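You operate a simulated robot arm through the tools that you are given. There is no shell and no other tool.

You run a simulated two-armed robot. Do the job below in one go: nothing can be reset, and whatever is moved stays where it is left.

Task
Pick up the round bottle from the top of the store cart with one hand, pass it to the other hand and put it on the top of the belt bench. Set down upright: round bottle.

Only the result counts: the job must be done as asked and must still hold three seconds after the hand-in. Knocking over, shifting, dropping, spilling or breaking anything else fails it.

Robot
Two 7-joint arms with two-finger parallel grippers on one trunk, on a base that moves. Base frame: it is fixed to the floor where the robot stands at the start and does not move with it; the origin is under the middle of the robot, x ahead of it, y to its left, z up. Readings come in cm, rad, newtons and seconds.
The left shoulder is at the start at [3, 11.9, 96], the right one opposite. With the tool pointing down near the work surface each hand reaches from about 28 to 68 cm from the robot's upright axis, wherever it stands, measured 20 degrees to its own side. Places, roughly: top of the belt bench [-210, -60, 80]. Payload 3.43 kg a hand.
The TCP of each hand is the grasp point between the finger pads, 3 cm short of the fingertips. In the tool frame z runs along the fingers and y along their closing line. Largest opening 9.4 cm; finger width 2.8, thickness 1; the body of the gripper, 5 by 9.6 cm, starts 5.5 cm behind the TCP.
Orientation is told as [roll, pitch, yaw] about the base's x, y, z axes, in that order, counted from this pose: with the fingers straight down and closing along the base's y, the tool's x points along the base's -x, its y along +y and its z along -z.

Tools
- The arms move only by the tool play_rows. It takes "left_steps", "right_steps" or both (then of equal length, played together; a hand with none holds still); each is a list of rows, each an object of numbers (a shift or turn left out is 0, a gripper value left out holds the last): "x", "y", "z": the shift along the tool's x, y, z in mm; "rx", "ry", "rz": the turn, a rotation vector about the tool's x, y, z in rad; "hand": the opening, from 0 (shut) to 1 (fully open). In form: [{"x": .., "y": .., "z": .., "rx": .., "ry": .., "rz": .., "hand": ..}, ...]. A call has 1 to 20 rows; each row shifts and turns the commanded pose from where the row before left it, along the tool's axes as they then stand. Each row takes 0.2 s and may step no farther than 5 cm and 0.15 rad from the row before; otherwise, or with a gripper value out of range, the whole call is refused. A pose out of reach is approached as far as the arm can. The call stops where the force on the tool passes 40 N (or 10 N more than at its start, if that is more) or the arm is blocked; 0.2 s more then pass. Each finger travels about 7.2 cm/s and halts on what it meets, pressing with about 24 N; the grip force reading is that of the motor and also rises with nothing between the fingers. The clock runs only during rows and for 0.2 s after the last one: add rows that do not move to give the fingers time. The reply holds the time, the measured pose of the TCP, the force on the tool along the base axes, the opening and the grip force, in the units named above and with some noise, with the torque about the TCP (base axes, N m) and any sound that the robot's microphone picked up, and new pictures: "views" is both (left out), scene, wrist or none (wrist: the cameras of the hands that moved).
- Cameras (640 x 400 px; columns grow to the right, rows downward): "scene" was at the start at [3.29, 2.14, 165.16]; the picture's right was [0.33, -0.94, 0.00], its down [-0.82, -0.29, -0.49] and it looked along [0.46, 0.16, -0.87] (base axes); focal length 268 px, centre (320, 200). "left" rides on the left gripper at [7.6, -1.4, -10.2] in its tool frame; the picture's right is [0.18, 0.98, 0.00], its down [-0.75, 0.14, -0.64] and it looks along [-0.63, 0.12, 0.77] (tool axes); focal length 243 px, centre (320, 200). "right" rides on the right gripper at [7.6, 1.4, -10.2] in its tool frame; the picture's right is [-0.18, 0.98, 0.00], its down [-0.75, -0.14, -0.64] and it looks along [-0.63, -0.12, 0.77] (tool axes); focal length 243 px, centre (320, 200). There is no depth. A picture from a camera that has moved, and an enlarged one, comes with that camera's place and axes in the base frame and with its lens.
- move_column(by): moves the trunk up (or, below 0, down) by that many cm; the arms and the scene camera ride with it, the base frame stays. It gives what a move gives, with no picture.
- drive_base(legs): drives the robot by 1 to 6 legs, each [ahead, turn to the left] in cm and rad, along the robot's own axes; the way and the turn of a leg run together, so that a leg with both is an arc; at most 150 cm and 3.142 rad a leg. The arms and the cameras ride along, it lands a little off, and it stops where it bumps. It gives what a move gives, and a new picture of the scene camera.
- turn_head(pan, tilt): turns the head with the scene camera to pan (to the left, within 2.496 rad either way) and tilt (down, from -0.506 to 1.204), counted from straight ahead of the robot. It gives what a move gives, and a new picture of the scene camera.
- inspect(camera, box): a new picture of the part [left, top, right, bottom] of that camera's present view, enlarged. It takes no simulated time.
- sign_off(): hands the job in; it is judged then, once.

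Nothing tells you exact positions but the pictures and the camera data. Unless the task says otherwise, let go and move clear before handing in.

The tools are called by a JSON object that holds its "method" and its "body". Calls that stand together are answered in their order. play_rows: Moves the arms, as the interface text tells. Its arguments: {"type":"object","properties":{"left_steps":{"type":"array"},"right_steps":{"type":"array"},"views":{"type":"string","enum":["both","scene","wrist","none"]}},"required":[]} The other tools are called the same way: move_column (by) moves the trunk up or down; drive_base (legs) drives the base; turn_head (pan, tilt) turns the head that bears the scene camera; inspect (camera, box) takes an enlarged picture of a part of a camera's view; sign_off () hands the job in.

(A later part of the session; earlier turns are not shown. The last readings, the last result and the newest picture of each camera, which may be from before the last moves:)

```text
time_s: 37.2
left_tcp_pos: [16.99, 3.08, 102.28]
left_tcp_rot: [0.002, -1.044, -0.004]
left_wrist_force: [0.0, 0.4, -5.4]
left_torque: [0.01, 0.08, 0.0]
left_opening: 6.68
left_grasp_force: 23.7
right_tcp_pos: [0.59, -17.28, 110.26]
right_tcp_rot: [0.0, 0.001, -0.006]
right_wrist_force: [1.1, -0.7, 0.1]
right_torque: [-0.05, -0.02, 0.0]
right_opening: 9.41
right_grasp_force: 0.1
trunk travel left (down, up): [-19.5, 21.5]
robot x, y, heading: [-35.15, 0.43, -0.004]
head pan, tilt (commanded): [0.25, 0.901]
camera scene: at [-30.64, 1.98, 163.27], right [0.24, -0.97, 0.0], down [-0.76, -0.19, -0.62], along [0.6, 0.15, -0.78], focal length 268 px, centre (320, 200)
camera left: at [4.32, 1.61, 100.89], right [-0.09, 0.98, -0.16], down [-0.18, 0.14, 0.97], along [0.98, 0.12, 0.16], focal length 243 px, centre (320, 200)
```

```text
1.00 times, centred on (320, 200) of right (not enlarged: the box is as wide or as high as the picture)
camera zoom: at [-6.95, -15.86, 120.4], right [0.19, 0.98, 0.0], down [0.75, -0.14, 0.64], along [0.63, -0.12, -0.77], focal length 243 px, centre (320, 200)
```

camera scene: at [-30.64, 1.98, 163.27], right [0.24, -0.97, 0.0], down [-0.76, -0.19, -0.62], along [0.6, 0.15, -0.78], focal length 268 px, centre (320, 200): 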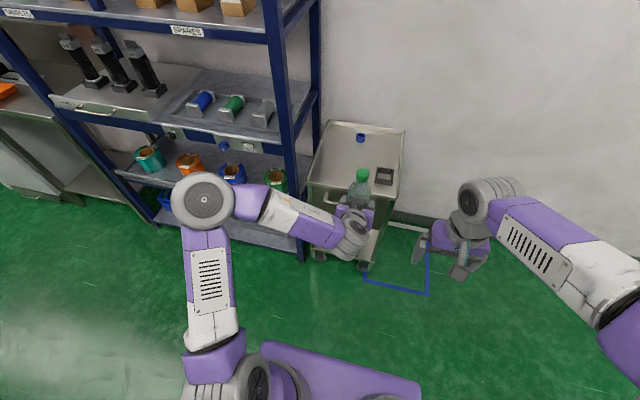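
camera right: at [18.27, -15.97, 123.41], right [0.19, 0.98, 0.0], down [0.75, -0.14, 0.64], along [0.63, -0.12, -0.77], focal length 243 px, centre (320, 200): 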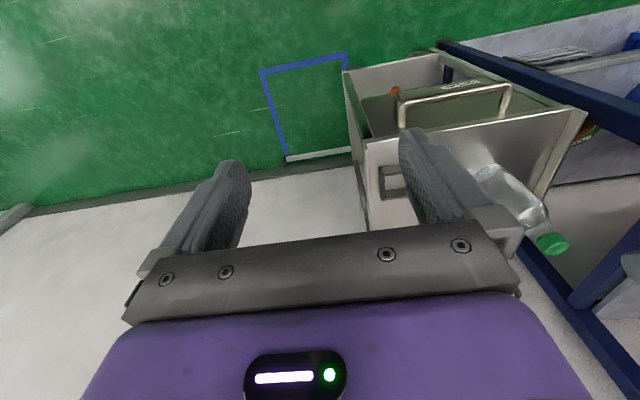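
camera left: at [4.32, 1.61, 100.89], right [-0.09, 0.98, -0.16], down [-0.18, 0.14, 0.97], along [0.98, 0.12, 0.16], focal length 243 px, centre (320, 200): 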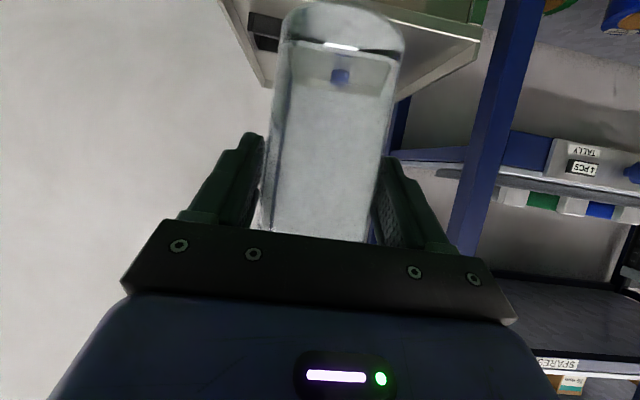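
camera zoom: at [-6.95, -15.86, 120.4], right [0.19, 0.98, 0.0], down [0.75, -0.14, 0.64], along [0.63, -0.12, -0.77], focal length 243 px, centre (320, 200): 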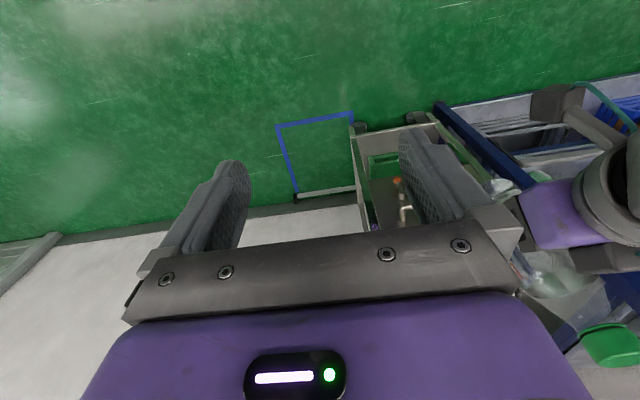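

Both views agree that the cap is near [17.8, 3.1, 113]. I'll enlarge the scene view to check the cap and that the bottle hangs upright.

{"method": "inspect", "body": {"camera": "scene", "box": [300, 140, 460, 270]}}

{"method": "turn_head", "body": {"pan": 0.05, "tilt": 0.8}}

{"method": "inspect", "body": {"camera": "scene", "box": [240, 140, 400, 240]}}

```text
3.08 times, centred on (380, 205) of scene
camera zoom: at [-30.64, 1.98, 163.27], right [0.24, -0.97, 0.0], down [-0.76, -0.19, -0.62], along [0.6, 0.15, -0.78], focal length 825 px, centre (135, 185)
```

zoom: 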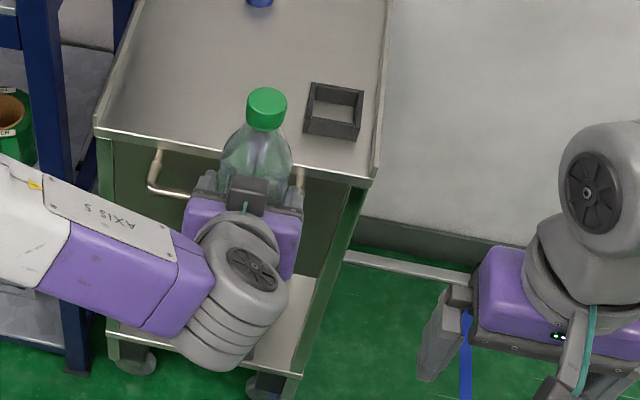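

```text
time_s: 37.9
left_tcp_pos: [17.08, 2.91, 102.22]
left_tcp_rot: [0.0, -1.045, -0.003]
left_wrist_force: [-0.9, 0.5, -5.3]
left_torque: [0.04, 0.03, 0.0]
left_opening: 6.7
left_grasp_force: 23.7
right_tcp_pos: [0.62, -17.35, 110.27]
right_tcp_rot: [0.0, 0.0, -0.007]
right_wrist_force: [0.1, 0.7, 0.3]
right_torque: [-0.01, -0.02, -0.02]
right_opening: 9.37
right_grasp_force: 0.0
trunk travel left (down, up): [-19.5, 21.5]
robot x, y, heading: [-35.19, 0.24, -0.007]
head pan, tilt (commanded): [0.051, 0.799]
camera scene: at [-29.94, 0.48, 164.06], right [0.05, -1.0, 0.0], down [-0.72, -0.03, -0.7], along [0.7, 0.03, -0.72], focal length 268 px, centre (320, 200)
```

scene: 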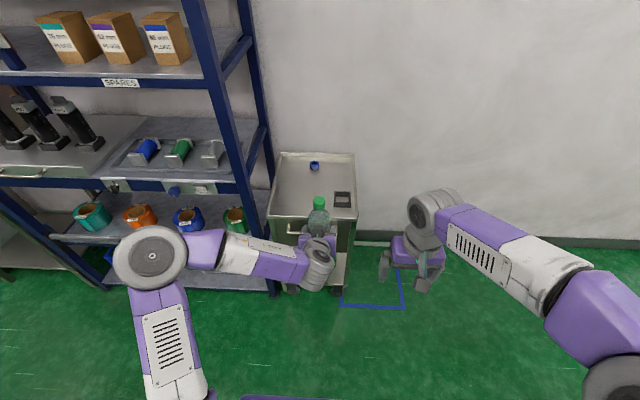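

```text
4.00 times, centred on (320, 190) of scene
camera zoom: at [-29.94, 0.48, 164.06], right [0.05, -1.0, 0.0], down [-0.72, -0.03, -0.7], along [0.7, 0.03, -0.72], focal length 1072 px, centre (320, 240)
```

zoom: 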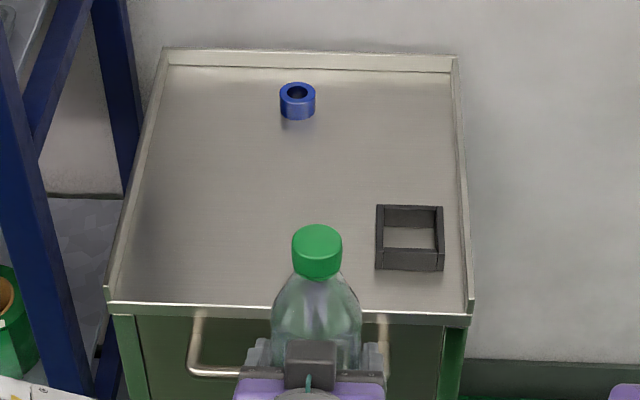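

The cap is confirmed at about [17.8, 3.0, 113.4]. I'll raise the right hand and bring it over the bottle, stopping with the fingertips well above the cap.

{"method": "play_rows", "body": {"right_steps": [{"z": -42}, {"z": -42}, {"z": -42}, {"z": -42}, {"x": -28.7, "y": 33.8}, {"x": -28.7, "y": 33.8}, {"x": -28.7, "y": 33.8}, {"x": -28.7, "y": 33.8}, {"x": -28.7, "y": 33.8}, {"x": -28.7, "y": 33.8}, {}], "views": "both"}}

{"method": "inspect", "body": {"camera": "scene", "box": [240, 140, 400, 240]}}

```text
time_s: 40.3
left_tcp_pos: [16.97, 2.84, 102.28]
left_tcp_rot: [0.002, -1.046, -0.006]
left_wrist_force: [-0.9, 0.4, -5.4]
left_torque: [-0.05, 0.09, 0.0]
left_opening: 6.7
left_grasp_force: 24.2
right_tcp_pos: [12.78, -3.16, 126.84]
right_tcp_rot: [0.0, 0.0, -0.006]
right_wrist_force: [0.3, -0.7, -0.8]
right_torque: [0.04, 0.01, 0.01]
right_opening: 9.4
right_grasp_force: 0.0
right hand out of reach, approached as far as the arm can: row 9, 10
trunk travel left (down, up): [-19.5, 21.5]
robot x, y, heading: [-35.07, 0.11, -0.007]
head pan, tilt (commanded): [0.051, 0.799]
camera scene: at [-29.96, 0.45, 164.06], right [0.05, -1.0, 0.0], down [-0.72, -0.03, -0.7], along [0.7, 0.03, -0.72], focal length 268 px, centre (320, 200)
camera right: at [5.14, -1.7, 137.02], right [0.19, 0.98, 0.0], down [0.75, -0.15, 0.64], along [0.63, -0.12, -0.77], focal length 243 px, centre (320, 200)
```

scene: 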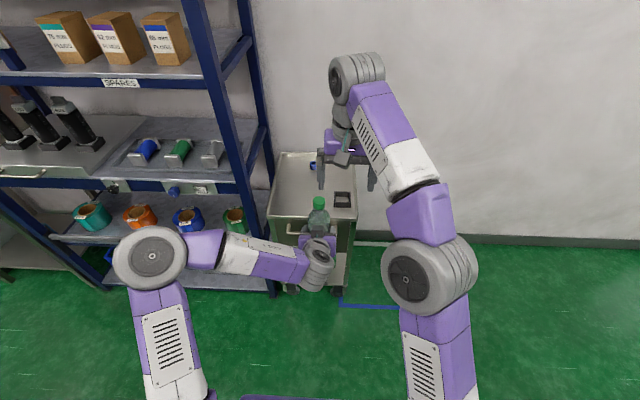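
right: 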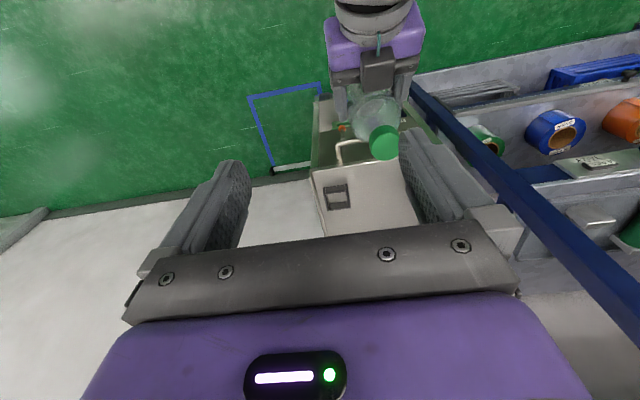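

```text
4.00 times, centred on (320, 190) of scene
camera zoom: at [-29.96, 0.45, 164.06], right [0.05, -1.0, 0.0], down [-0.72, -0.03, -0.7], along [0.7, 0.03, -0.72], focal length 1072 px, centre (320, 240)
```

zoom: 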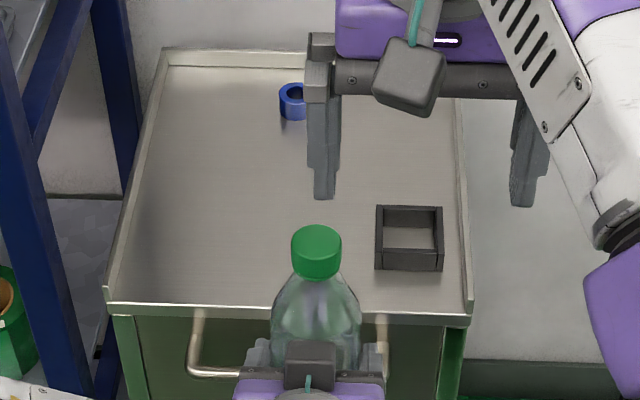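

The right arm ran out of reach that high up, stopping at z 126.8. I'll lower the bottle about 8 cm and bring it slightly closer and more central, so the right hand can work lower.

{"method": "play_rows", "body": {"left_steps": [{"x": 19.2, "y": -7.5, "z": 6.75}, {"x": 19.2, "y": -7.5, "z": 6.75}, {"x": 19.2, "y": -7.5, "z": 6.75}, {"x": 19.2, "y": -7.5, "z": 6.75}, {}], "views": "scene"}}

{"method": "inspect", "body": {"camera": "scene", "box": [240, 140, 400, 240]}}

{"method": "inspect", "body": {"camera": "right", "box": [240, 20, 480, 220]}}

```text
time_s: 41.5
left_tcp_pos: [15.54, 0.03, 94.33]
left_tcp_rot: [-0.001, -1.044, -0.004]
left_wrist_force: [-0.2, 0.1, -4.9]
left_torque: [0.0, 0.07, 0.01]
left_opening: 6.7
left_grasp_force: 23.9
right_tcp_pos: [12.6, -3.21, 126.94]
right_tcp_rot: [0.0, 0.001, -0.005]
right_wrist_force: [-0.3, -0.1, 0.2]
right_torque: [-0.02, -0.01, 0.03]
right_opening: 9.41
right_grasp_force: 0.1
trunk travel left (down, up): [-19.5, 21.5]
robot x, y, heading: [-35.07, 0.05, -0.002]
head pan, tilt (commanded): [0.051, 0.799]
camera scene: at [-29.95, 0.48, 164.06], right [0.05, -1.0, 0.0], down [-0.72, -0.03, -0.7], along [0.7, 0.03, -0.72], focal length 268 px, centre (320, 200)
```

scene: 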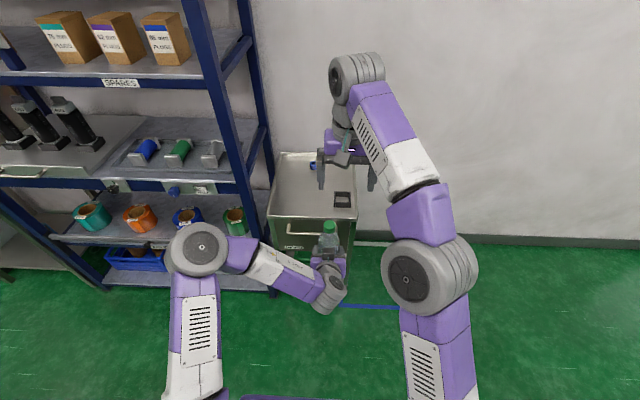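

```text
4.00 times, centred on (320, 190) of scene
camera zoom: at [-29.95, 0.48, 164.06], right [0.05, -1.0, 0.0], down [-0.72, -0.03, -0.7], along [0.7, 0.03, -0.72], focal length 1072 px, centre (320, 240)
```

zoom: 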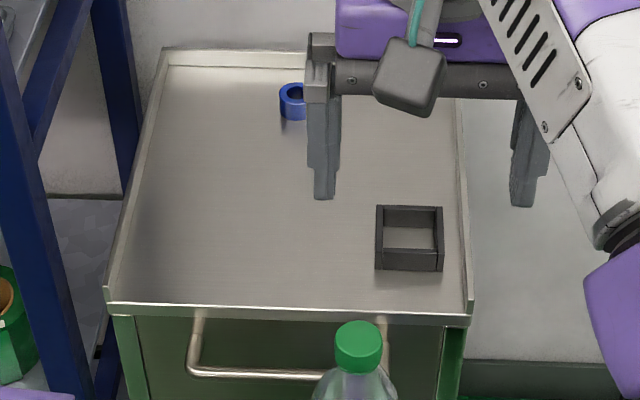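

```text
2.00 times, centred on (360, 120) of right
camera zoom: at [5.14, -1.67, 137.02], right [0.19, 0.98, 0.0], down [0.75, -0.15, 0.64], along [0.63, -0.12, -0.77], focal length 485 px, centre (240, 360)
```

zoom: 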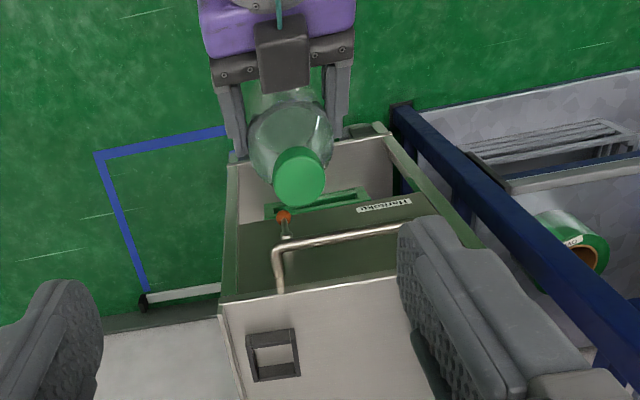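

The cap is now at about [16.3, 0.0, 105.6]. I'm bringing the right hand over it, with the fingertips about 2.5 cm above the cap top.

{"method": "play_rows", "body": {"right_steps": [{"z": 35}, {"x": -12.2, "y": 10.7, "z": 35}, {"x": -12.2, "y": 10.7, "z": 35}, {"x": -12.2, "y": 10.7, "z": 34}, {}], "views": "both"}}

{"method": "inspect", "body": {"camera": "scene", "box": [270, 190, 390, 290]}}

{"method": "inspect", "body": {"camera": "right", "box": [220, 80, 460, 240]}}

```text
time_s: 42.7
left_tcp_pos: [15.37, 0.1, 94.42]
left_tcp_rot: [0.001, -1.043, -0.006]
left_wrist_force: [0.2, 0.3, -4.6]
left_torque: [-0.02, 0.07, 0.01]
left_opening: 6.7
left_grasp_force: 23.6
right_tcp_pos: [16.25, 0.1, 113.25]
right_tcp_rot: [0.004, -0.001, -0.006]
right_wrist_force: [-0.3, 0.0, -0.5]
right_torque: [-0.01, 0.01, 0.01]
right_opening: 9.41
right_grasp_force: 0.1
trunk travel left (down, up): [-19.5, 21.5]
robot x, y, heading: [-35.17, 0.21, -0.008]
head pan, tilt (commanded): [0.051, 0.799]
camera scene: at [-30.0, 0.42, 164.06], right [0.05, -1.0, 0.0], down [-0.72, -0.03, -0.7], along [0.7, 0.03, -0.72], focal length 268 px, centre (320, 200)
camera right: at [8.69, 1.54, 123.35], right [0.19, 0.98, 0.0], down [0.75, -0.15, 0.64], along [0.63, -0.12, -0.77], focal length 243 px, centre (320, 200)
```

scene: 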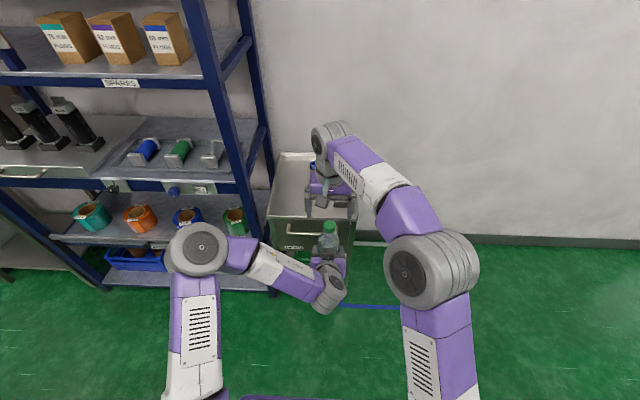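
right: 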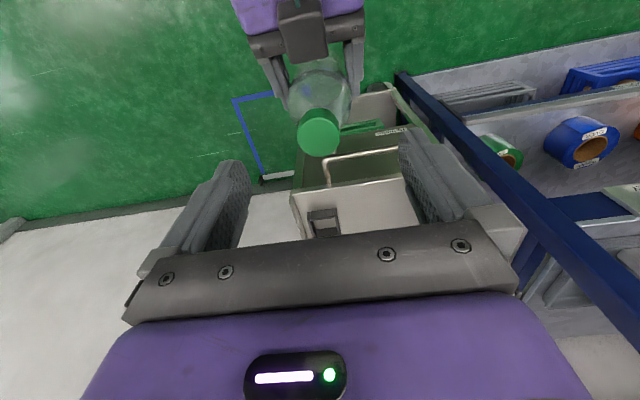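

```text
4.00 times, centred on (330, 240) of scene
camera zoom: at [-30.0, 0.42, 164.06], right [0.05, -1.0, 0.0], down [-0.72, -0.03, -0.7], along [0.7, 0.03, -0.72], focal length 1072 px, centre (280, 40)
```

zoom: 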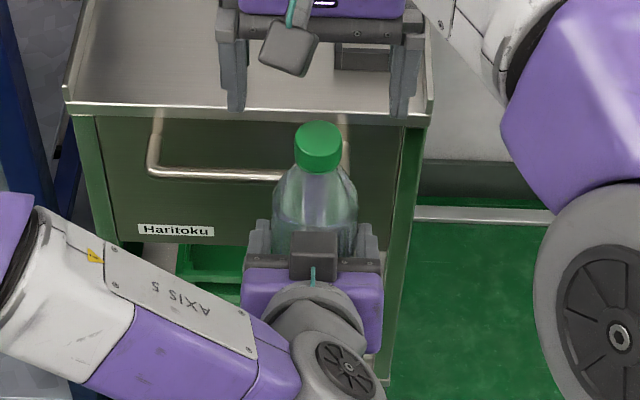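

```text
2.50 times, centred on (340, 160) of right
camera zoom: at [8.69, 1.54, 123.35], right [0.19, 0.98, 0.0], down [0.75, -0.15, 0.64], along [0.63, -0.12, -0.77], focal length 606 px, centre (270, 300)
```

zoom: 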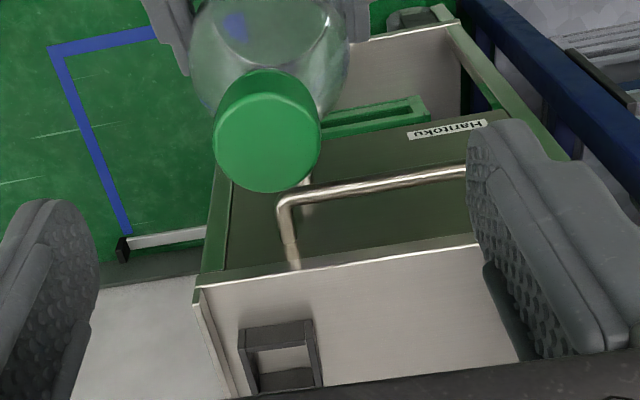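

The cap lies directly under the right hand, within about 1 mm. I'm lowering the right fingers around it.

{"method": "play_rows", "body": {"right_steps": [{"z": 22}, {"z": 22}, {"z": 20}, {}], "views": "both"}}

{"method": "inspect", "body": {"camera": "scene", "box": [270, 190, 390, 290]}}

{"method": "inspect", "body": {"camera": "right", "box": [200, 60, 440, 240]}}

```text
time_s: 43.7
left_tcp_pos: [15.43, 0.12, 94.4]
left_tcp_rot: [0.002, -1.043, -0.003]
left_wrist_force: [0.3, -0.8, -5.9]
left_torque: [-0.01, 0.08, -0.02]
left_opening: 6.69
left_grasp_force: 23.7
right_tcp_pos: [16.51, 0.07, 106.88]
right_tcp_rot: [0.0, 0.001, -0.005]
right_wrist_force: [0.8, 0.2, 0.5]
right_torque: [0.01, 0.0, 0.0]
right_opening: 9.41
right_grasp_force: 0.1
trunk travel left (down, up): [-19.5, 21.5]
robot x, y, heading: [-35.0, -0.08, -0.002]
head pan, tilt (commanded): [0.051, 0.799]
camera scene: at [-29.95, 0.47, 164.06], right [0.05, -1.0, 0.0], down [-0.72, -0.03, -0.7], along [0.7, 0.03, -0.72], focal length 268 px, centre (320, 200)
camera right: at [8.94, 1.54, 117.01], right [0.19, 0.98, 0.0], down [0.75, -0.15, 0.64], along [0.63, -0.12, -0.77], focal length 243 px, centre (320, 200)
```

scene: 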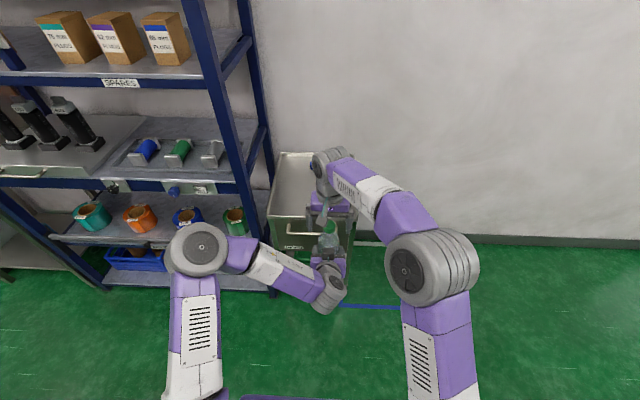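
right: 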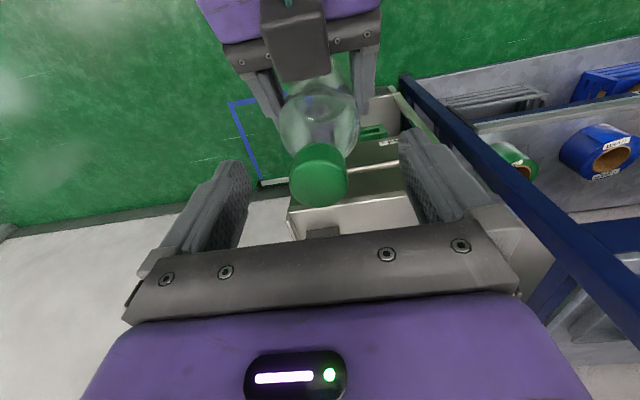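

```text
4.00 times, centred on (330, 240) of scene
camera zoom: at [-29.95, 0.47, 164.06], right [0.05, -1.0, 0.0], down [-0.72, -0.03, -0.7], along [0.7, 0.03, -0.72], focal length 1072 px, centre (280, 40)
```

zoom: 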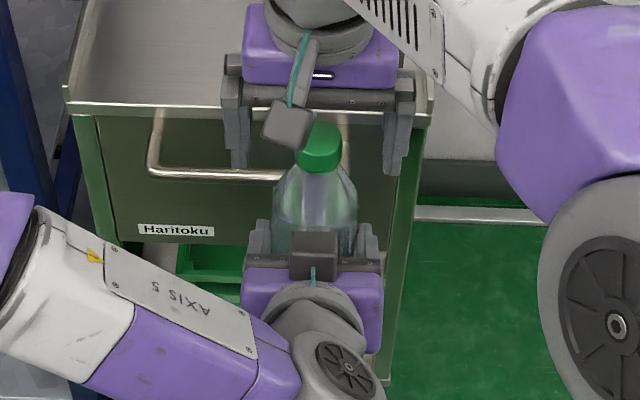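

```text
2.22 times, centred on (320, 150) of right
camera zoom: at [8.94, 1.54, 117.01], right [0.19, 0.98, 0.0], down [0.75, -0.15, 0.64], along [0.63, -0.12, -0.77], focal length 539 px, centre (320, 311)
```

zoom: 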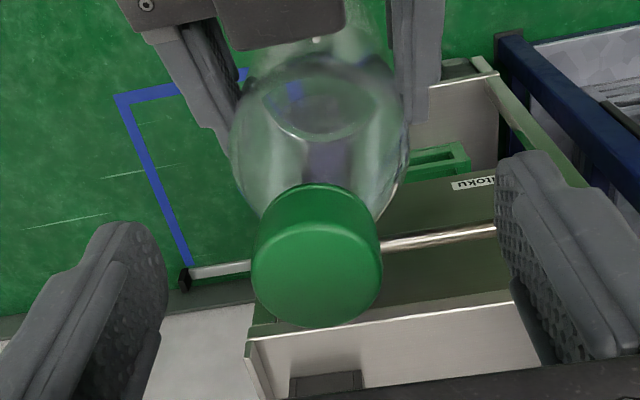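

The right fingers bracket the cap with the tips level with its lower edge. I'm closing the right gripper while the left keeps holding.

{"method": "play_rows", "body": {"right_steps": [{"hand": 0}, {"hand": 0}, {"hand": 0}, {"hand": 0}, {"hand": 0}, {"hand": 0}], "views": "both"}}

{"method": "inspect", "body": {"camera": "scene", "box": [270, 190, 390, 290]}}

{"method": "inspect", "body": {"camera": "right", "box": [200, 60, 440, 240]}}

```text
time_s: 45.1
left_tcp_pos: [15.47, 0.02, 94.48]
left_tcp_rot: [0.003, -1.044, -0.005]
left_wrist_force: [-2.4, 3.9, -3.4]
left_torque: [-0.47, -0.15, -0.02]
left_opening: 6.67
left_grasp_force: 24.2
right_tcp_pos: [16.6, -0.04, 106.86]
right_tcp_rot: [0.0, 0.0, -0.006]
right_wrist_force: [1.9, -4.5, -0.6]
right_torque: [0.02, -0.1, 0.05]
right_opening: 3.26
right_grasp_force: 23.8
trunk travel left (down, up): [-19.5, 21.5]
robot x, y, heading: [-34.82, 0.44, -0.006]
head pan, tilt (commanded): [0.051, 0.799]
camera scene: at [-29.94, 0.46, 164.06], right [0.05, -1.0, 0.0], down [-0.72, -0.03, -0.7], along [0.7, 0.03, -0.72], focal length 268 px, centre (320, 200)
camera right: at [8.96, 1.52, 117.02], right [0.19, 0.98, 0.0], down [0.75, -0.15, 0.64], along [0.63, -0.12, -0.77], focal length 243 px, centre (320, 200)
```

scene: 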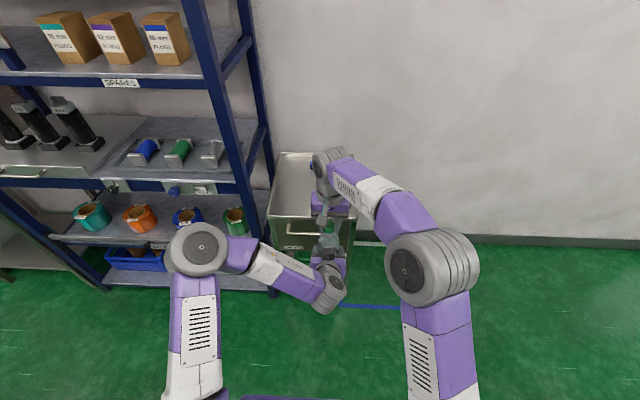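
right: 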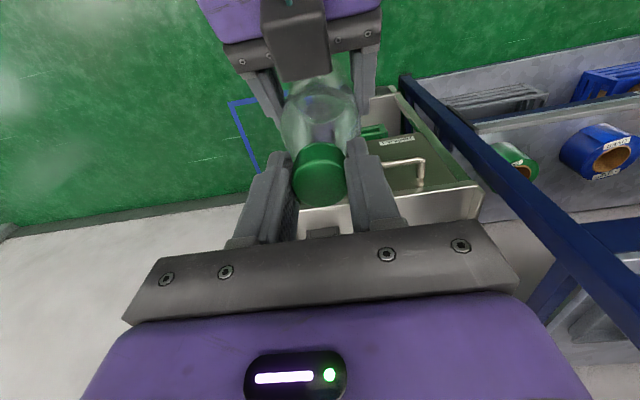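

```text
4.00 times, centred on (330, 240) of scene
camera zoom: at [-29.94, 0.46, 164.06], right [0.05, -1.0, 0.0], down [-0.72, -0.03, -0.7], along [0.7, 0.03, -0.72], focal length 1072 px, centre (280, 40)
```

zoom: 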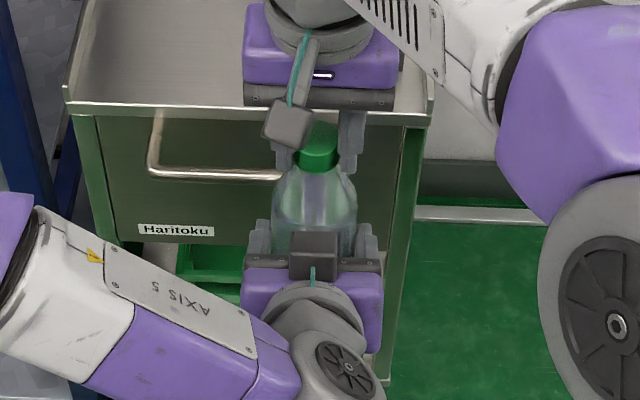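

```text
2.22 times, centred on (320, 150) of right
camera zoom: at [8.96, 1.52, 117.02], right [0.19, 0.98, 0.0], down [0.75, -0.15, 0.64], along [0.63, -0.12, -0.77], focal length 539 px, centre (320, 311)
```

zoom: 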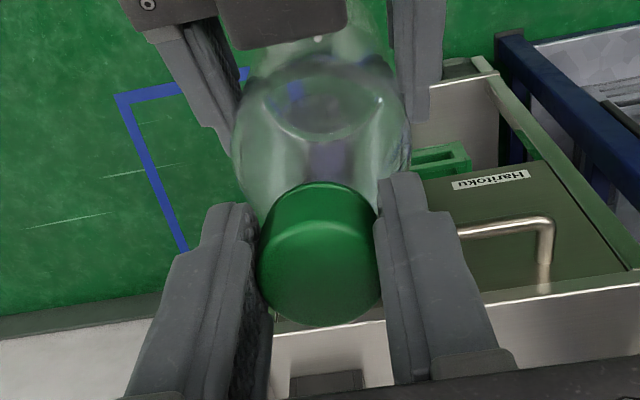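

The right hand holds the cap, with an opening of 3.26 cm and 23.8 N. Now I'm opening the left gripper only.

{"method": "play_rows", "body": {"left_steps": [{"hand": 0.85}, {"hand": 1}, {"hand": 1}, {"hand": 1}], "views": "both"}}

{"method": "inspect", "body": {"camera": "scene", "box": [270, 190, 390, 290]}}

```text
time_s: 46.1
left_tcp_pos: [15.47, -0.02, 94.53]
left_tcp_rot: [0.001, -1.045, -0.003]
left_wrist_force: [-0.1, -1.0, -0.7]
left_torque: [-0.02, -0.03, -0.02]
left_opening: 9.41
left_grasp_force: 0.1
right_tcp_pos: [16.42, 0.12, 106.86]
right_tcp_rot: [0.001, -0.001, -0.006]
right_wrist_force: [-0.2, -0.7, 0.0]
right_torque: [-0.06, 0.01, 0.04]
right_opening: 3.22
right_grasp_force: 24.0
trunk travel left (down, up): [-19.5, 21.5]
robot x, y, heading: [-34.92, 0.01, -0.006]
head pan, tilt (commanded): [0.051, 0.799]
camera scene: at [-29.94, 0.46, 164.06], right [0.05, -1.0, 0.0], down [-0.72, -0.03, -0.7], along [0.7, 0.03, -0.72], focal length 268 px, centre (320, 200)
camera left: at [2.77, -1.38, 93.08], right [-0.09, 0.98, -0.16], down [-0.18, 0.14, 0.97], along [0.98, 0.11, 0.16], focal length 243 px, centre (320, 200)
```

scene: 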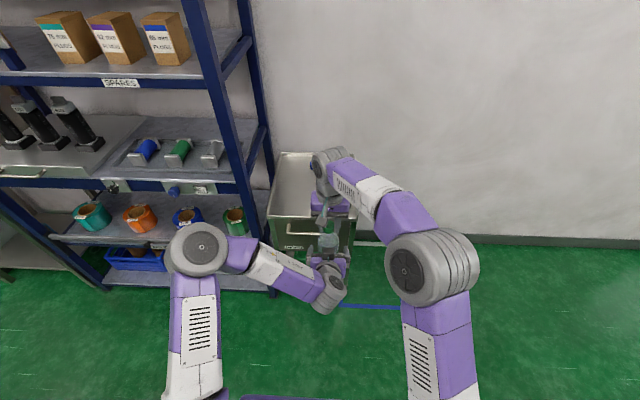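
left: 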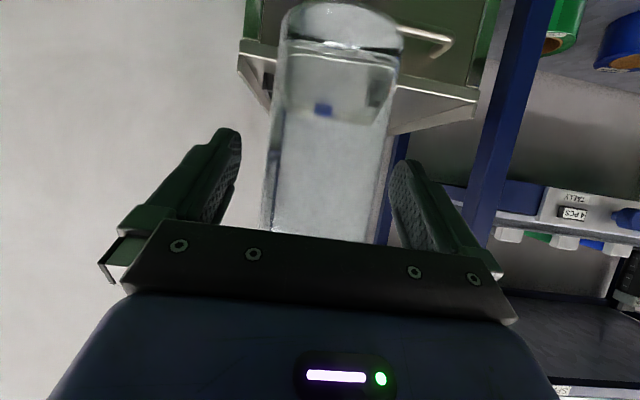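

```text
4.00 times, centred on (330, 240) of scene
camera zoom: at [-29.94, 0.46, 164.06], right [0.05, -1.0, 0.0], down [-0.72, -0.03, -0.7], along [0.7, 0.03, -0.72], focal length 1072 px, centre (280, 40)
```

zoom: 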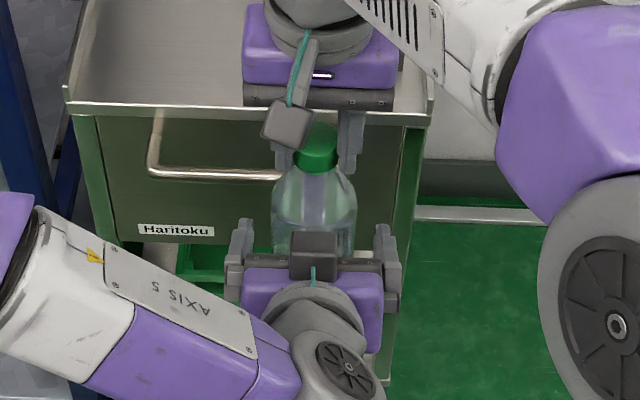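

The left hand is open and the bottle hangs from the right hand. The right force reading looks low, so I'll re-read it before retreating.

{"method": "play_rows", "body": {"right_steps": [{}, {}], "views": "wrist"}}

{"method": "inspect", "body": {"camera": "left", "box": [200, 0, 460, 250]}}

```text
time_s: 46.7
left_tcp_pos: [15.41, 0.05, 94.4]
left_tcp_rot: [-0.001, -1.047, -0.005]
left_wrist_force: [0.3, -0.1, 0.5]
left_torque: [-0.01, -0.03, -0.03]
left_opening: 9.45
left_grasp_force: 0.1
right_tcp_pos: [16.58, 0.06, 106.92]
right_tcp_rot: [0.0, 0.0, -0.006]
right_wrist_force: [0.2, -0.7, -0.1]
right_torque: [-0.06, 0.01, -0.01]
right_opening: 3.22
right_grasp_force: 24.0
trunk travel left (down, up): [-19.5, 21.5]
robot x, y, heading: [-35.0, 0.06, -0.004]
head pan, tilt (commanded): [0.051, 0.799]
camera right: at [8.94, 1.54, 117.03], right [0.19, 0.98, 0.0], down [0.75, -0.15, 0.64], along [0.63, -0.12, -0.77], focal length 243 px, centre (320, 200)
```

right: 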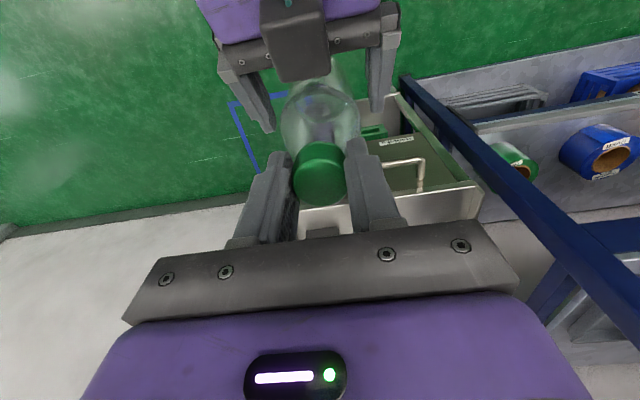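

```text
1.60 times, centred on (330, 125) of left
camera zoom: at [2.77, -1.38, 93.08], right [-0.09, 0.98, -0.16], down [-0.18, 0.14, 0.97], along [0.98, 0.11, 0.16], focal length 388 px, centre (304, 320)
```

zoom: 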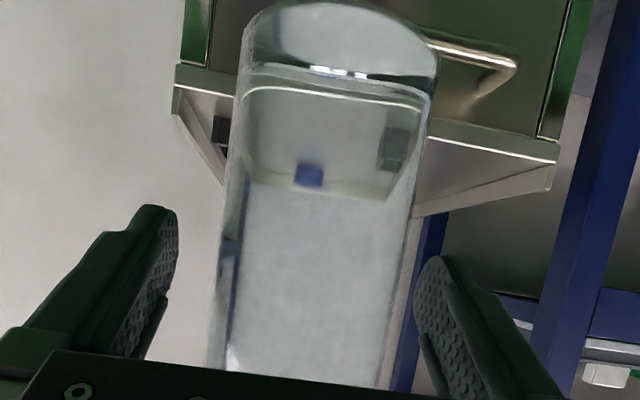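

The bottle hangs free between the open left fingers and hasn't shifted in the right hand. I'm retreating the left hand straight back, away from the bottle.

{"method": "play_rows", "body": {"left_steps": [{"x": 7.5, "z": -13}, {"x": 10, "z": -17.3}, {"x": 10, "z": -17.3}, {"x": 10, "z": -17.3}, {}], "views": "both"}}

{"method": "inspect", "body": {"camera": "scene", "box": [270, 190, 390, 290]}}

```text
time_s: 47.9
left_tcp_pos: [8.08, 0.2, 94.61]
left_tcp_rot: [0.002, -1.044, -0.003]
left_wrist_force: [0.5, 0.4, 0.2]
left_torque: [0.0, -0.01, 0.0]
left_opening: 9.38
left_grasp_force: 0.1
right_tcp_pos: [16.52, 0.05, 106.83]
right_tcp_rot: [0.0, 0.001, -0.007]
right_wrist_force: [-0.2, 0.1, -0.3]
right_torque: [0.08, -0.01, -0.03]
right_opening: 3.24
right_grasp_force: 23.9
trunk travel left (down, up): [-19.5, 21.5]
robot x, y, heading: [-35.15, 0.38, -0.005]
head pan, tilt (commanded): [0.051, 0.799]
camera scene: at [-29.91, 0.47, 164.06], right [0.05, -1.0, 0.0], down [-0.72, -0.03, -0.7], along [0.7, 0.03, -0.72], focal length 268 px, centre (320, 200)
camera left: at [-4.64, -1.33, 93.21], right [-0.09, 0.98, -0.16], down [-0.18, 0.14, 0.97], along [0.98, 0.12, 0.16], focal length 243 px, centre (320, 200)
```

scene: 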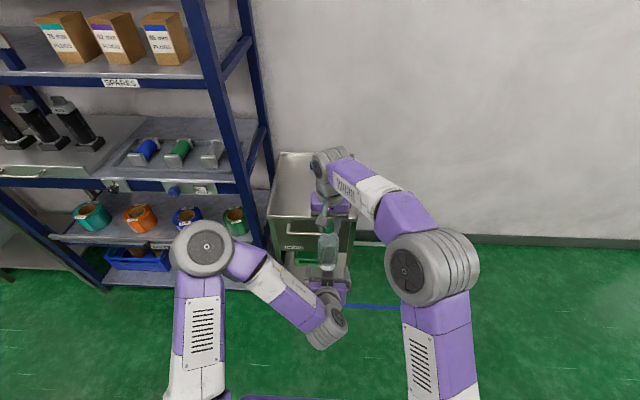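
left: 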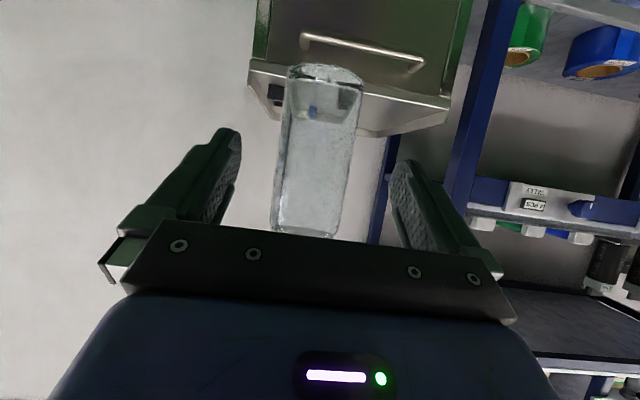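

```text
4.00 times, centred on (330, 240) of scene
camera zoom: at [-29.91, 0.47, 164.06], right [0.05, -1.0, 0.0], down [-0.72, -0.03, -0.7], along [0.7, 0.03, -0.72], focal length 1072 px, centre (280, 40)
```

zoom: 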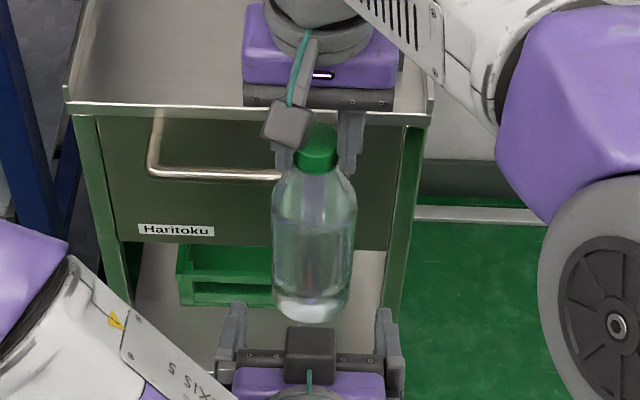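

Handover done: the bottle hangs upright from the right hand and the left is clear. I'll park the left hand to the left, tool down and raised, and lift the bottle a little for driving.

{"method": "play_rows", "body": {"left_steps": [{"x": 10, "z": -17.3}, {"y": 40}, {"y": 40}, {"y": 40}, {"y": 40}, {"y": 30}, {"ry": 0.131}, {"ry": 0.131}, {"ry": 0.131}, {"ry": 0.131}, {"ry": 0.131}, {"ry": 0.131}, {"ry": 0.131}, {"ry": 0.131}, {"z": -40}, {"z": -40}, {"z": -40}, {"z": -40}, {}], "views": "both"}}

```text
time_s: 51.9
left_tcp_pos: [10.37, 17.85, 109.93]
left_tcp_rot: [0.0, 0.006, -0.002]
left_wrist_force: [-0.2, 0.7, 0.0]
left_torque: [0.0, 0.0, 0.0]
left_opening: 9.37
left_grasp_force: 0.1
left hand out of reach, approached as far as the arm can: row 3, 4, 5
right_tcp_pos: [16.55, 0.11, 106.77]
right_tcp_rot: [0.0, 0.0, -0.004]
right_wrist_force: [0.5, -0.5, 0.0]
right_torque: [-0.09, 0.02, 0.0]
right_opening: 3.25
right_grasp_force: 23.1
trunk travel left (down, up): [-19.5, 21.5]
robot x, y, heading: [-35.0, 0.19, -0.008]
head pan, tilt (commanded): [0.051, 0.799]
camera scene: at [-29.9, 0.48, 164.06], right [0.05, -1.0, 0.0], down [-0.72, -0.03, -0.7], along [0.7, 0.03, -0.72], focal length 268 px, centre (320, 200)
camera left: at [2.87, 16.42, 120.39], right [-0.18, 0.98, 0.0], down [0.76, 0.14, 0.64], along [0.63, 0.12, -0.77], focal length 243 px, centre (320, 200)
```

scene: 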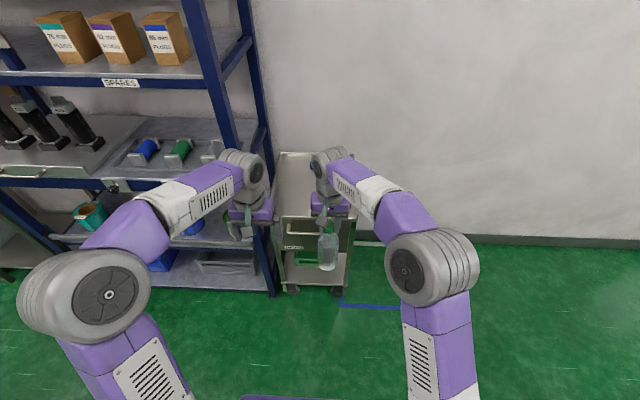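
left: 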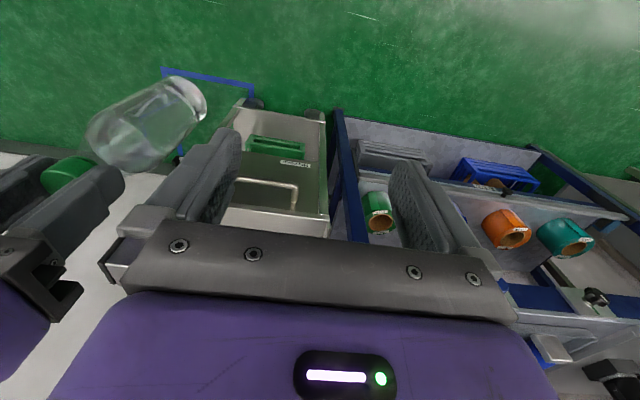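

Both hands are clear of each other. I'll raise the trunk for table clearance, then turn right, drive to the corridor line and turn to face the belt bench.

{"method": "move_column", "body": {"by": 8}}

{"method": "drive_base", "body": {"legs": [[0, -1.571]]}}

```text
time_s: 53.1
left_tcp_pos: [10.37, 17.93, 117.93]
left_tcp_rot: [0.0, 0.004, -0.004]
left_wrist_force: [-0.4, -0.1, 0.2]
left_torque: [-0.02, -0.01, -0.03]
left_opening: 9.41
left_grasp_force: 0.0
right_tcp_pos: [16.44, 0.16, 114.82]
right_tcp_rot: [0.0, 0.002, -0.003]
right_wrist_force: [-0.2, -0.4, -5.2]
right_torque: [0.02, 0.03, 0.02]
right_opening: 3.22
right_grasp_force: 23.4
trunk travel left (down, up): [-27.5, 13.5]
robot x, y, heading: [-35.04, -0.14, -0.003]
head pan, tilt (commanded): [0.051, 0.799]
```

```text
time_s: 57.3
left_tcp_pos: [-16.76, -45.13, 117.95]
left_tcp_rot: [0.0, 0.005, -1.563]
left_wrist_force: [0.2, 0.0, -0.9]
left_torque: [-0.01, -0.03, 0.02]
left_opening: 9.37
left_grasp_force: 0.0
right_tcp_pos: [-34.47, -51.44, 114.87]
right_tcp_rot: [-0.001, 0.002, -1.565]
right_wrist_force: [0.1, 0.0, -5.1]
right_torque: [0.03, 0.0, -0.01]
right_opening: 3.19
right_grasp_force: 24.2
trunk travel left (down, up): [-27.5, 13.5]
robot x, y, heading: [-35.25, 0.07, -1.565]
head pan, tilt (commanded): [0.051, 0.799]
camera scene: at [-34.62, -5.03, 172.06], right [-1.0, -0.06, 0.0], down [-0.04, 0.72, -0.7], along [0.04, -0.7, -0.72], focal length 268 px, centre (320, 200)
```

scene: 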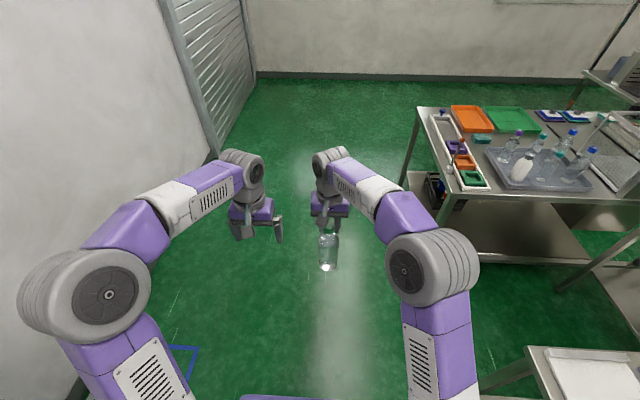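

Turned cleanly with the bottle steady. I'm driving to the corridor's centre line at y ≈ -67.5 and turning to face it.

{"method": "drive_base", "body": {"legs": [[67.5, 0]]}}

{"method": "drive_base", "body": {"legs": [[0, -1.575]]}}

```text
time_s: 61.0
left_tcp_pos: [-16.06, -111.91, 118.05]
left_tcp_rot: [0.0, 0.002, -1.559]
left_wrist_force: [0.0, 0.1, 0.4]
left_torque: [0.0, 0.01, -0.03]
left_opening: 9.4
left_grasp_force: 0.0
right_tcp_pos: [-33.76, -118.28, 114.88]
right_tcp_rot: [-0.001, 0.003, -1.562]
right_wrist_force: [-1.1, -1.0, -5.2]
right_torque: [0.0, 0.02, 0.01]
right_opening: 3.23
right_grasp_force: 23.9
trunk travel left (down, up): [-27.5, 13.5]
robot x, y, heading: [-34.47, -66.48, -1.559]
head pan, tilt (commanded): [0.051, 0.799]
camera scene: at [-34.01, -71.8, 172.06], right [-1.0, -0.06, 0.0], down [-0.04, 0.72, -0.7], along [0.04, -0.7, -0.72], focal length 268 px, centre (320, 200)
```

scene: 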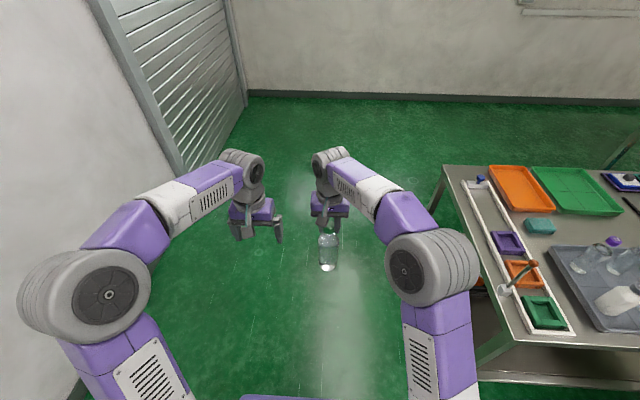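

```text
time_s: 65.2
left_tcp_pos: [-79.25, -86.2, 118.12]
left_tcp_rot: [0.0, 0.004, -3.103]
left_wrist_force: [0.3, -0.3, -0.4]
left_torque: [-0.01, -0.02, 0.0]
left_opening: 9.4
left_grasp_force: 0.0
right_tcp_pos: [-86.26, -68.76, 114.79]
right_tcp_rot: [0.0, 0.001, -3.105]
right_wrist_force: [0.4, -0.8, -6.1]
right_torque: [-0.01, -0.02, 0.05]
right_opening: 3.21
right_grasp_force: 24.1
trunk travel left (down, up): [-27.5, 13.5]
robot x, y, heading: [-34.31, -66.82, -3.1]
head pan, tilt (commanded): [0.051, 0.799]
camera scene: at [-39.57, -67.24, 172.06], right [-0.09, 1.0, 0.0], down [0.71, 0.06, -0.7], along [-0.69, -0.06, -0.72], focal length 268 px, centre (320, 200)
```

scene: 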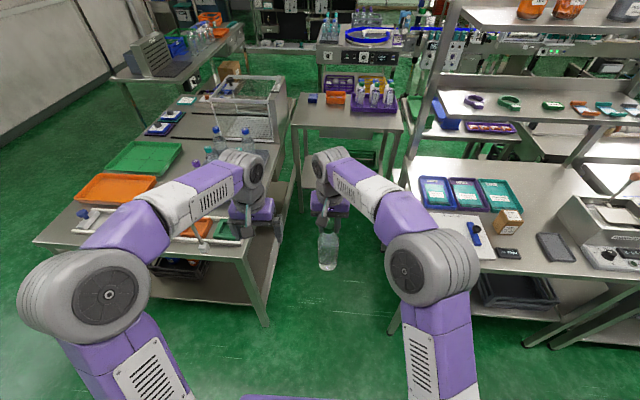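

I'm facing the belt bench down the gap. I'll aim the head level with the heading and study the bench top and the corridor edges.

{"method": "turn_head", "body": {"pan": 0.0, "tilt": 0.55}}

{"method": "inspect", "body": {"camera": "scene", "box": [230, 110, 470, 260]}}

{"method": "turn_head", "body": {"pan": 0.0, "tilt": 1.1}}

```text
time_s: 65.9
left_tcp_pos: [-79.23, -86.19, 118.05]
left_tcp_rot: [0.001, 0.005, -3.101]
left_wrist_force: [0.1, -0.3, 0.4]
left_torque: [0.0, -0.04, -0.01]
left_opening: 9.41
left_grasp_force: 0.1
right_tcp_pos: [-86.33, -68.78, 114.86]
right_tcp_rot: [-0.001, 0.003, -3.103]
right_wrist_force: [-0.7, 0.0, -4.7]
right_torque: [0.01, -0.01, 0.0]
right_opening: 3.21
right_grasp_force: 23.5
trunk travel left (down, up): [-27.5, 13.5]
robot x, y, heading: [-34.58, -66.58, -3.107]
head pan, tilt (commanded): [0.0, 0.55]
camera scene: at [-40.51, -66.89, 174.19], right [-0.04, 1.0, 0.0], down [0.52, 0.02, -0.85], along [-0.85, -0.03, -0.52], focal length 268 px, centre (320, 200)
```

scene: 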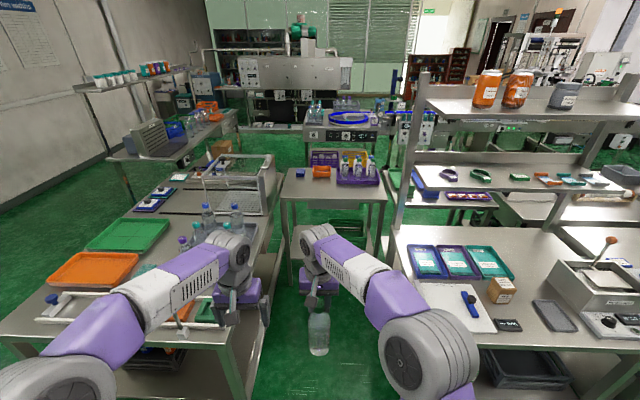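

```text
2.67 times, centred on (350, 185) of scene
camera zoom: at [-40.51, -66.89, 174.19], right [-0.04, 1.0, 0.0], down [0.52, 0.02, -0.85], along [-0.85, -0.03, -0.52], focal length 715 px, centre (240, 240)
```

zoom: 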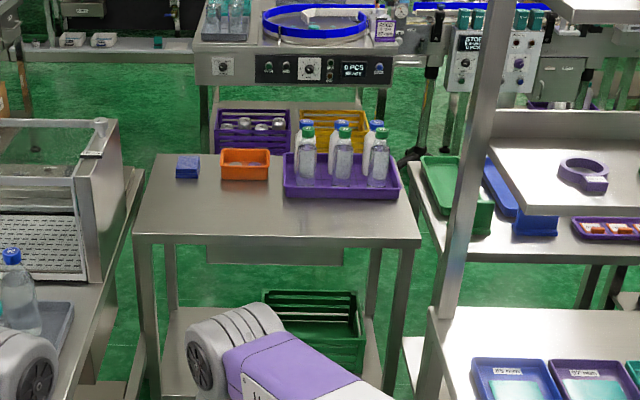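

```text
time_s: 66.9
left_tcp_pos: [-79.19, -86.23, 118.04]
left_tcp_rot: [0.0, 0.004, -3.104]
left_wrist_force: [-0.2, -1.1, -0.2]
left_torque: [0.01, 0.0, 0.03]
left_opening: 9.4
left_grasp_force: 0.1
right_tcp_pos: [-86.07, -68.76, 114.91]
right_tcp_rot: [0.0, 0.001, -3.107]
right_wrist_force: [0.7, 0.2, -5.7]
right_torque: [0.0, 0.02, 0.04]
right_opening: 3.22
right_grasp_force: 23.9
trunk travel left (down, up): [-27.5, 13.5]
robot x, y, heading: [-34.3, -66.78, -3.104]
head pan, tilt (commanded): [0.0, 1.1]
camera scene: at [-37.85, -66.79, 169.89], right [-0.04, 1.0, 0.0], down [0.89, 0.03, -0.45], along [-0.45, -0.02, -0.89], focal length 268 px, centre (320, 200)
```

scene: 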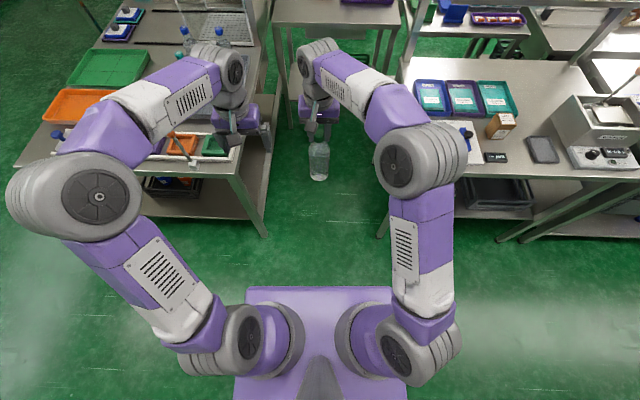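

The bench front edge is near x = -192 with clear top space around [-203, -68]. The gap is only about 67 cm wide, so I'll use the left wrist camera to look back at my own base and measure it.

{"method": "play_rows", "body": {"left_steps": [{"x": 25, "y": 40}, {"x": 25, "y": 40}, {"x": 25, "y": 40}, {"x": 25, "y": 40}, {"x": 25, "y": 40}, {"x": 25, "y": 40}, {"x": 25, "y": 40}, {"rz": 0.14}, {"rz": 0.14}, {"rz": 0.14}, {"rz": 0.14}, {"rz": 0.14}, {"rz": 0.14}, {"rz": 0.14}, {"rz": 0.14}, {}], "views": "both"}}

```text
time_s: 70.3
left_tcp_pos: [-60.72, -113.64, 117.97]
left_tcp_rot: [-0.003, 0.001, 2.059]
left_wrist_force: [-0.4, 0.3, 0.1]
left_torque: [0.02, -0.02, 0.0]
left_opening: 9.38
left_grasp_force: 0.1
right_tcp_pos: [-86.18, -68.83, 114.93]
right_tcp_rot: [0.0, 0.002, -3.104]
right_wrist_force: [-0.1, -0.4, -5.1]
right_torque: [0.02, -0.03, 0.03]
right_opening: 3.21
right_grasp_force: 23.7
trunk travel left (down, up): [-27.5, 13.5]
robot x, y, heading: [-34.76, -66.5, -3.107]
head pan, tilt (commanded): [0.0, 1.1]
camera scene: at [-37.84, -66.79, 169.89], right [-0.04, 1.0, 0.0], down [0.89, 0.03, -0.45], along [-0.45, -0.02, -0.89], focal length 268 px, centre (320, 200)
camera left: at [-55.91, -119.65, 128.5], right [-0.78, -0.62, 0.0], down [-0.48, 0.6, 0.64], along [-0.4, 0.5, -0.77], focal length 243 px, centre (320, 200)
```

scene: 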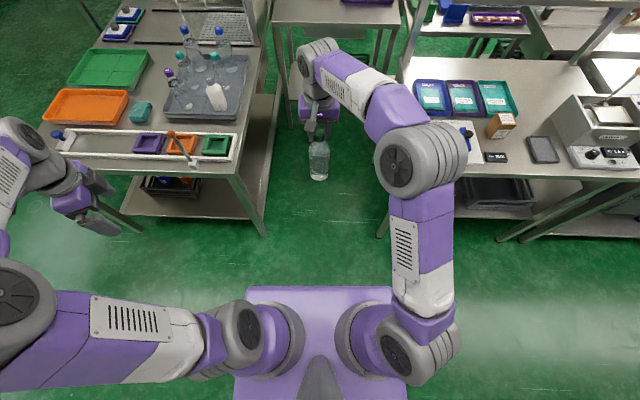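
left: 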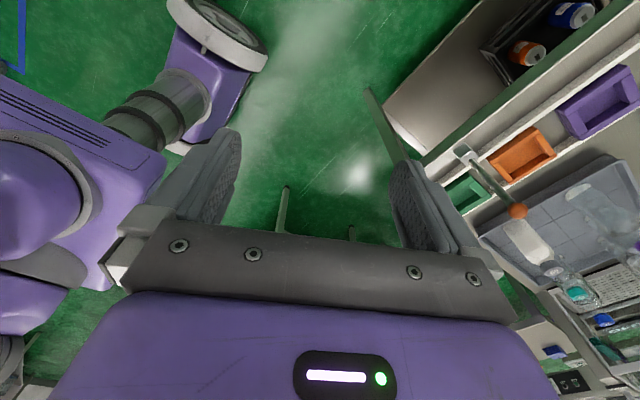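

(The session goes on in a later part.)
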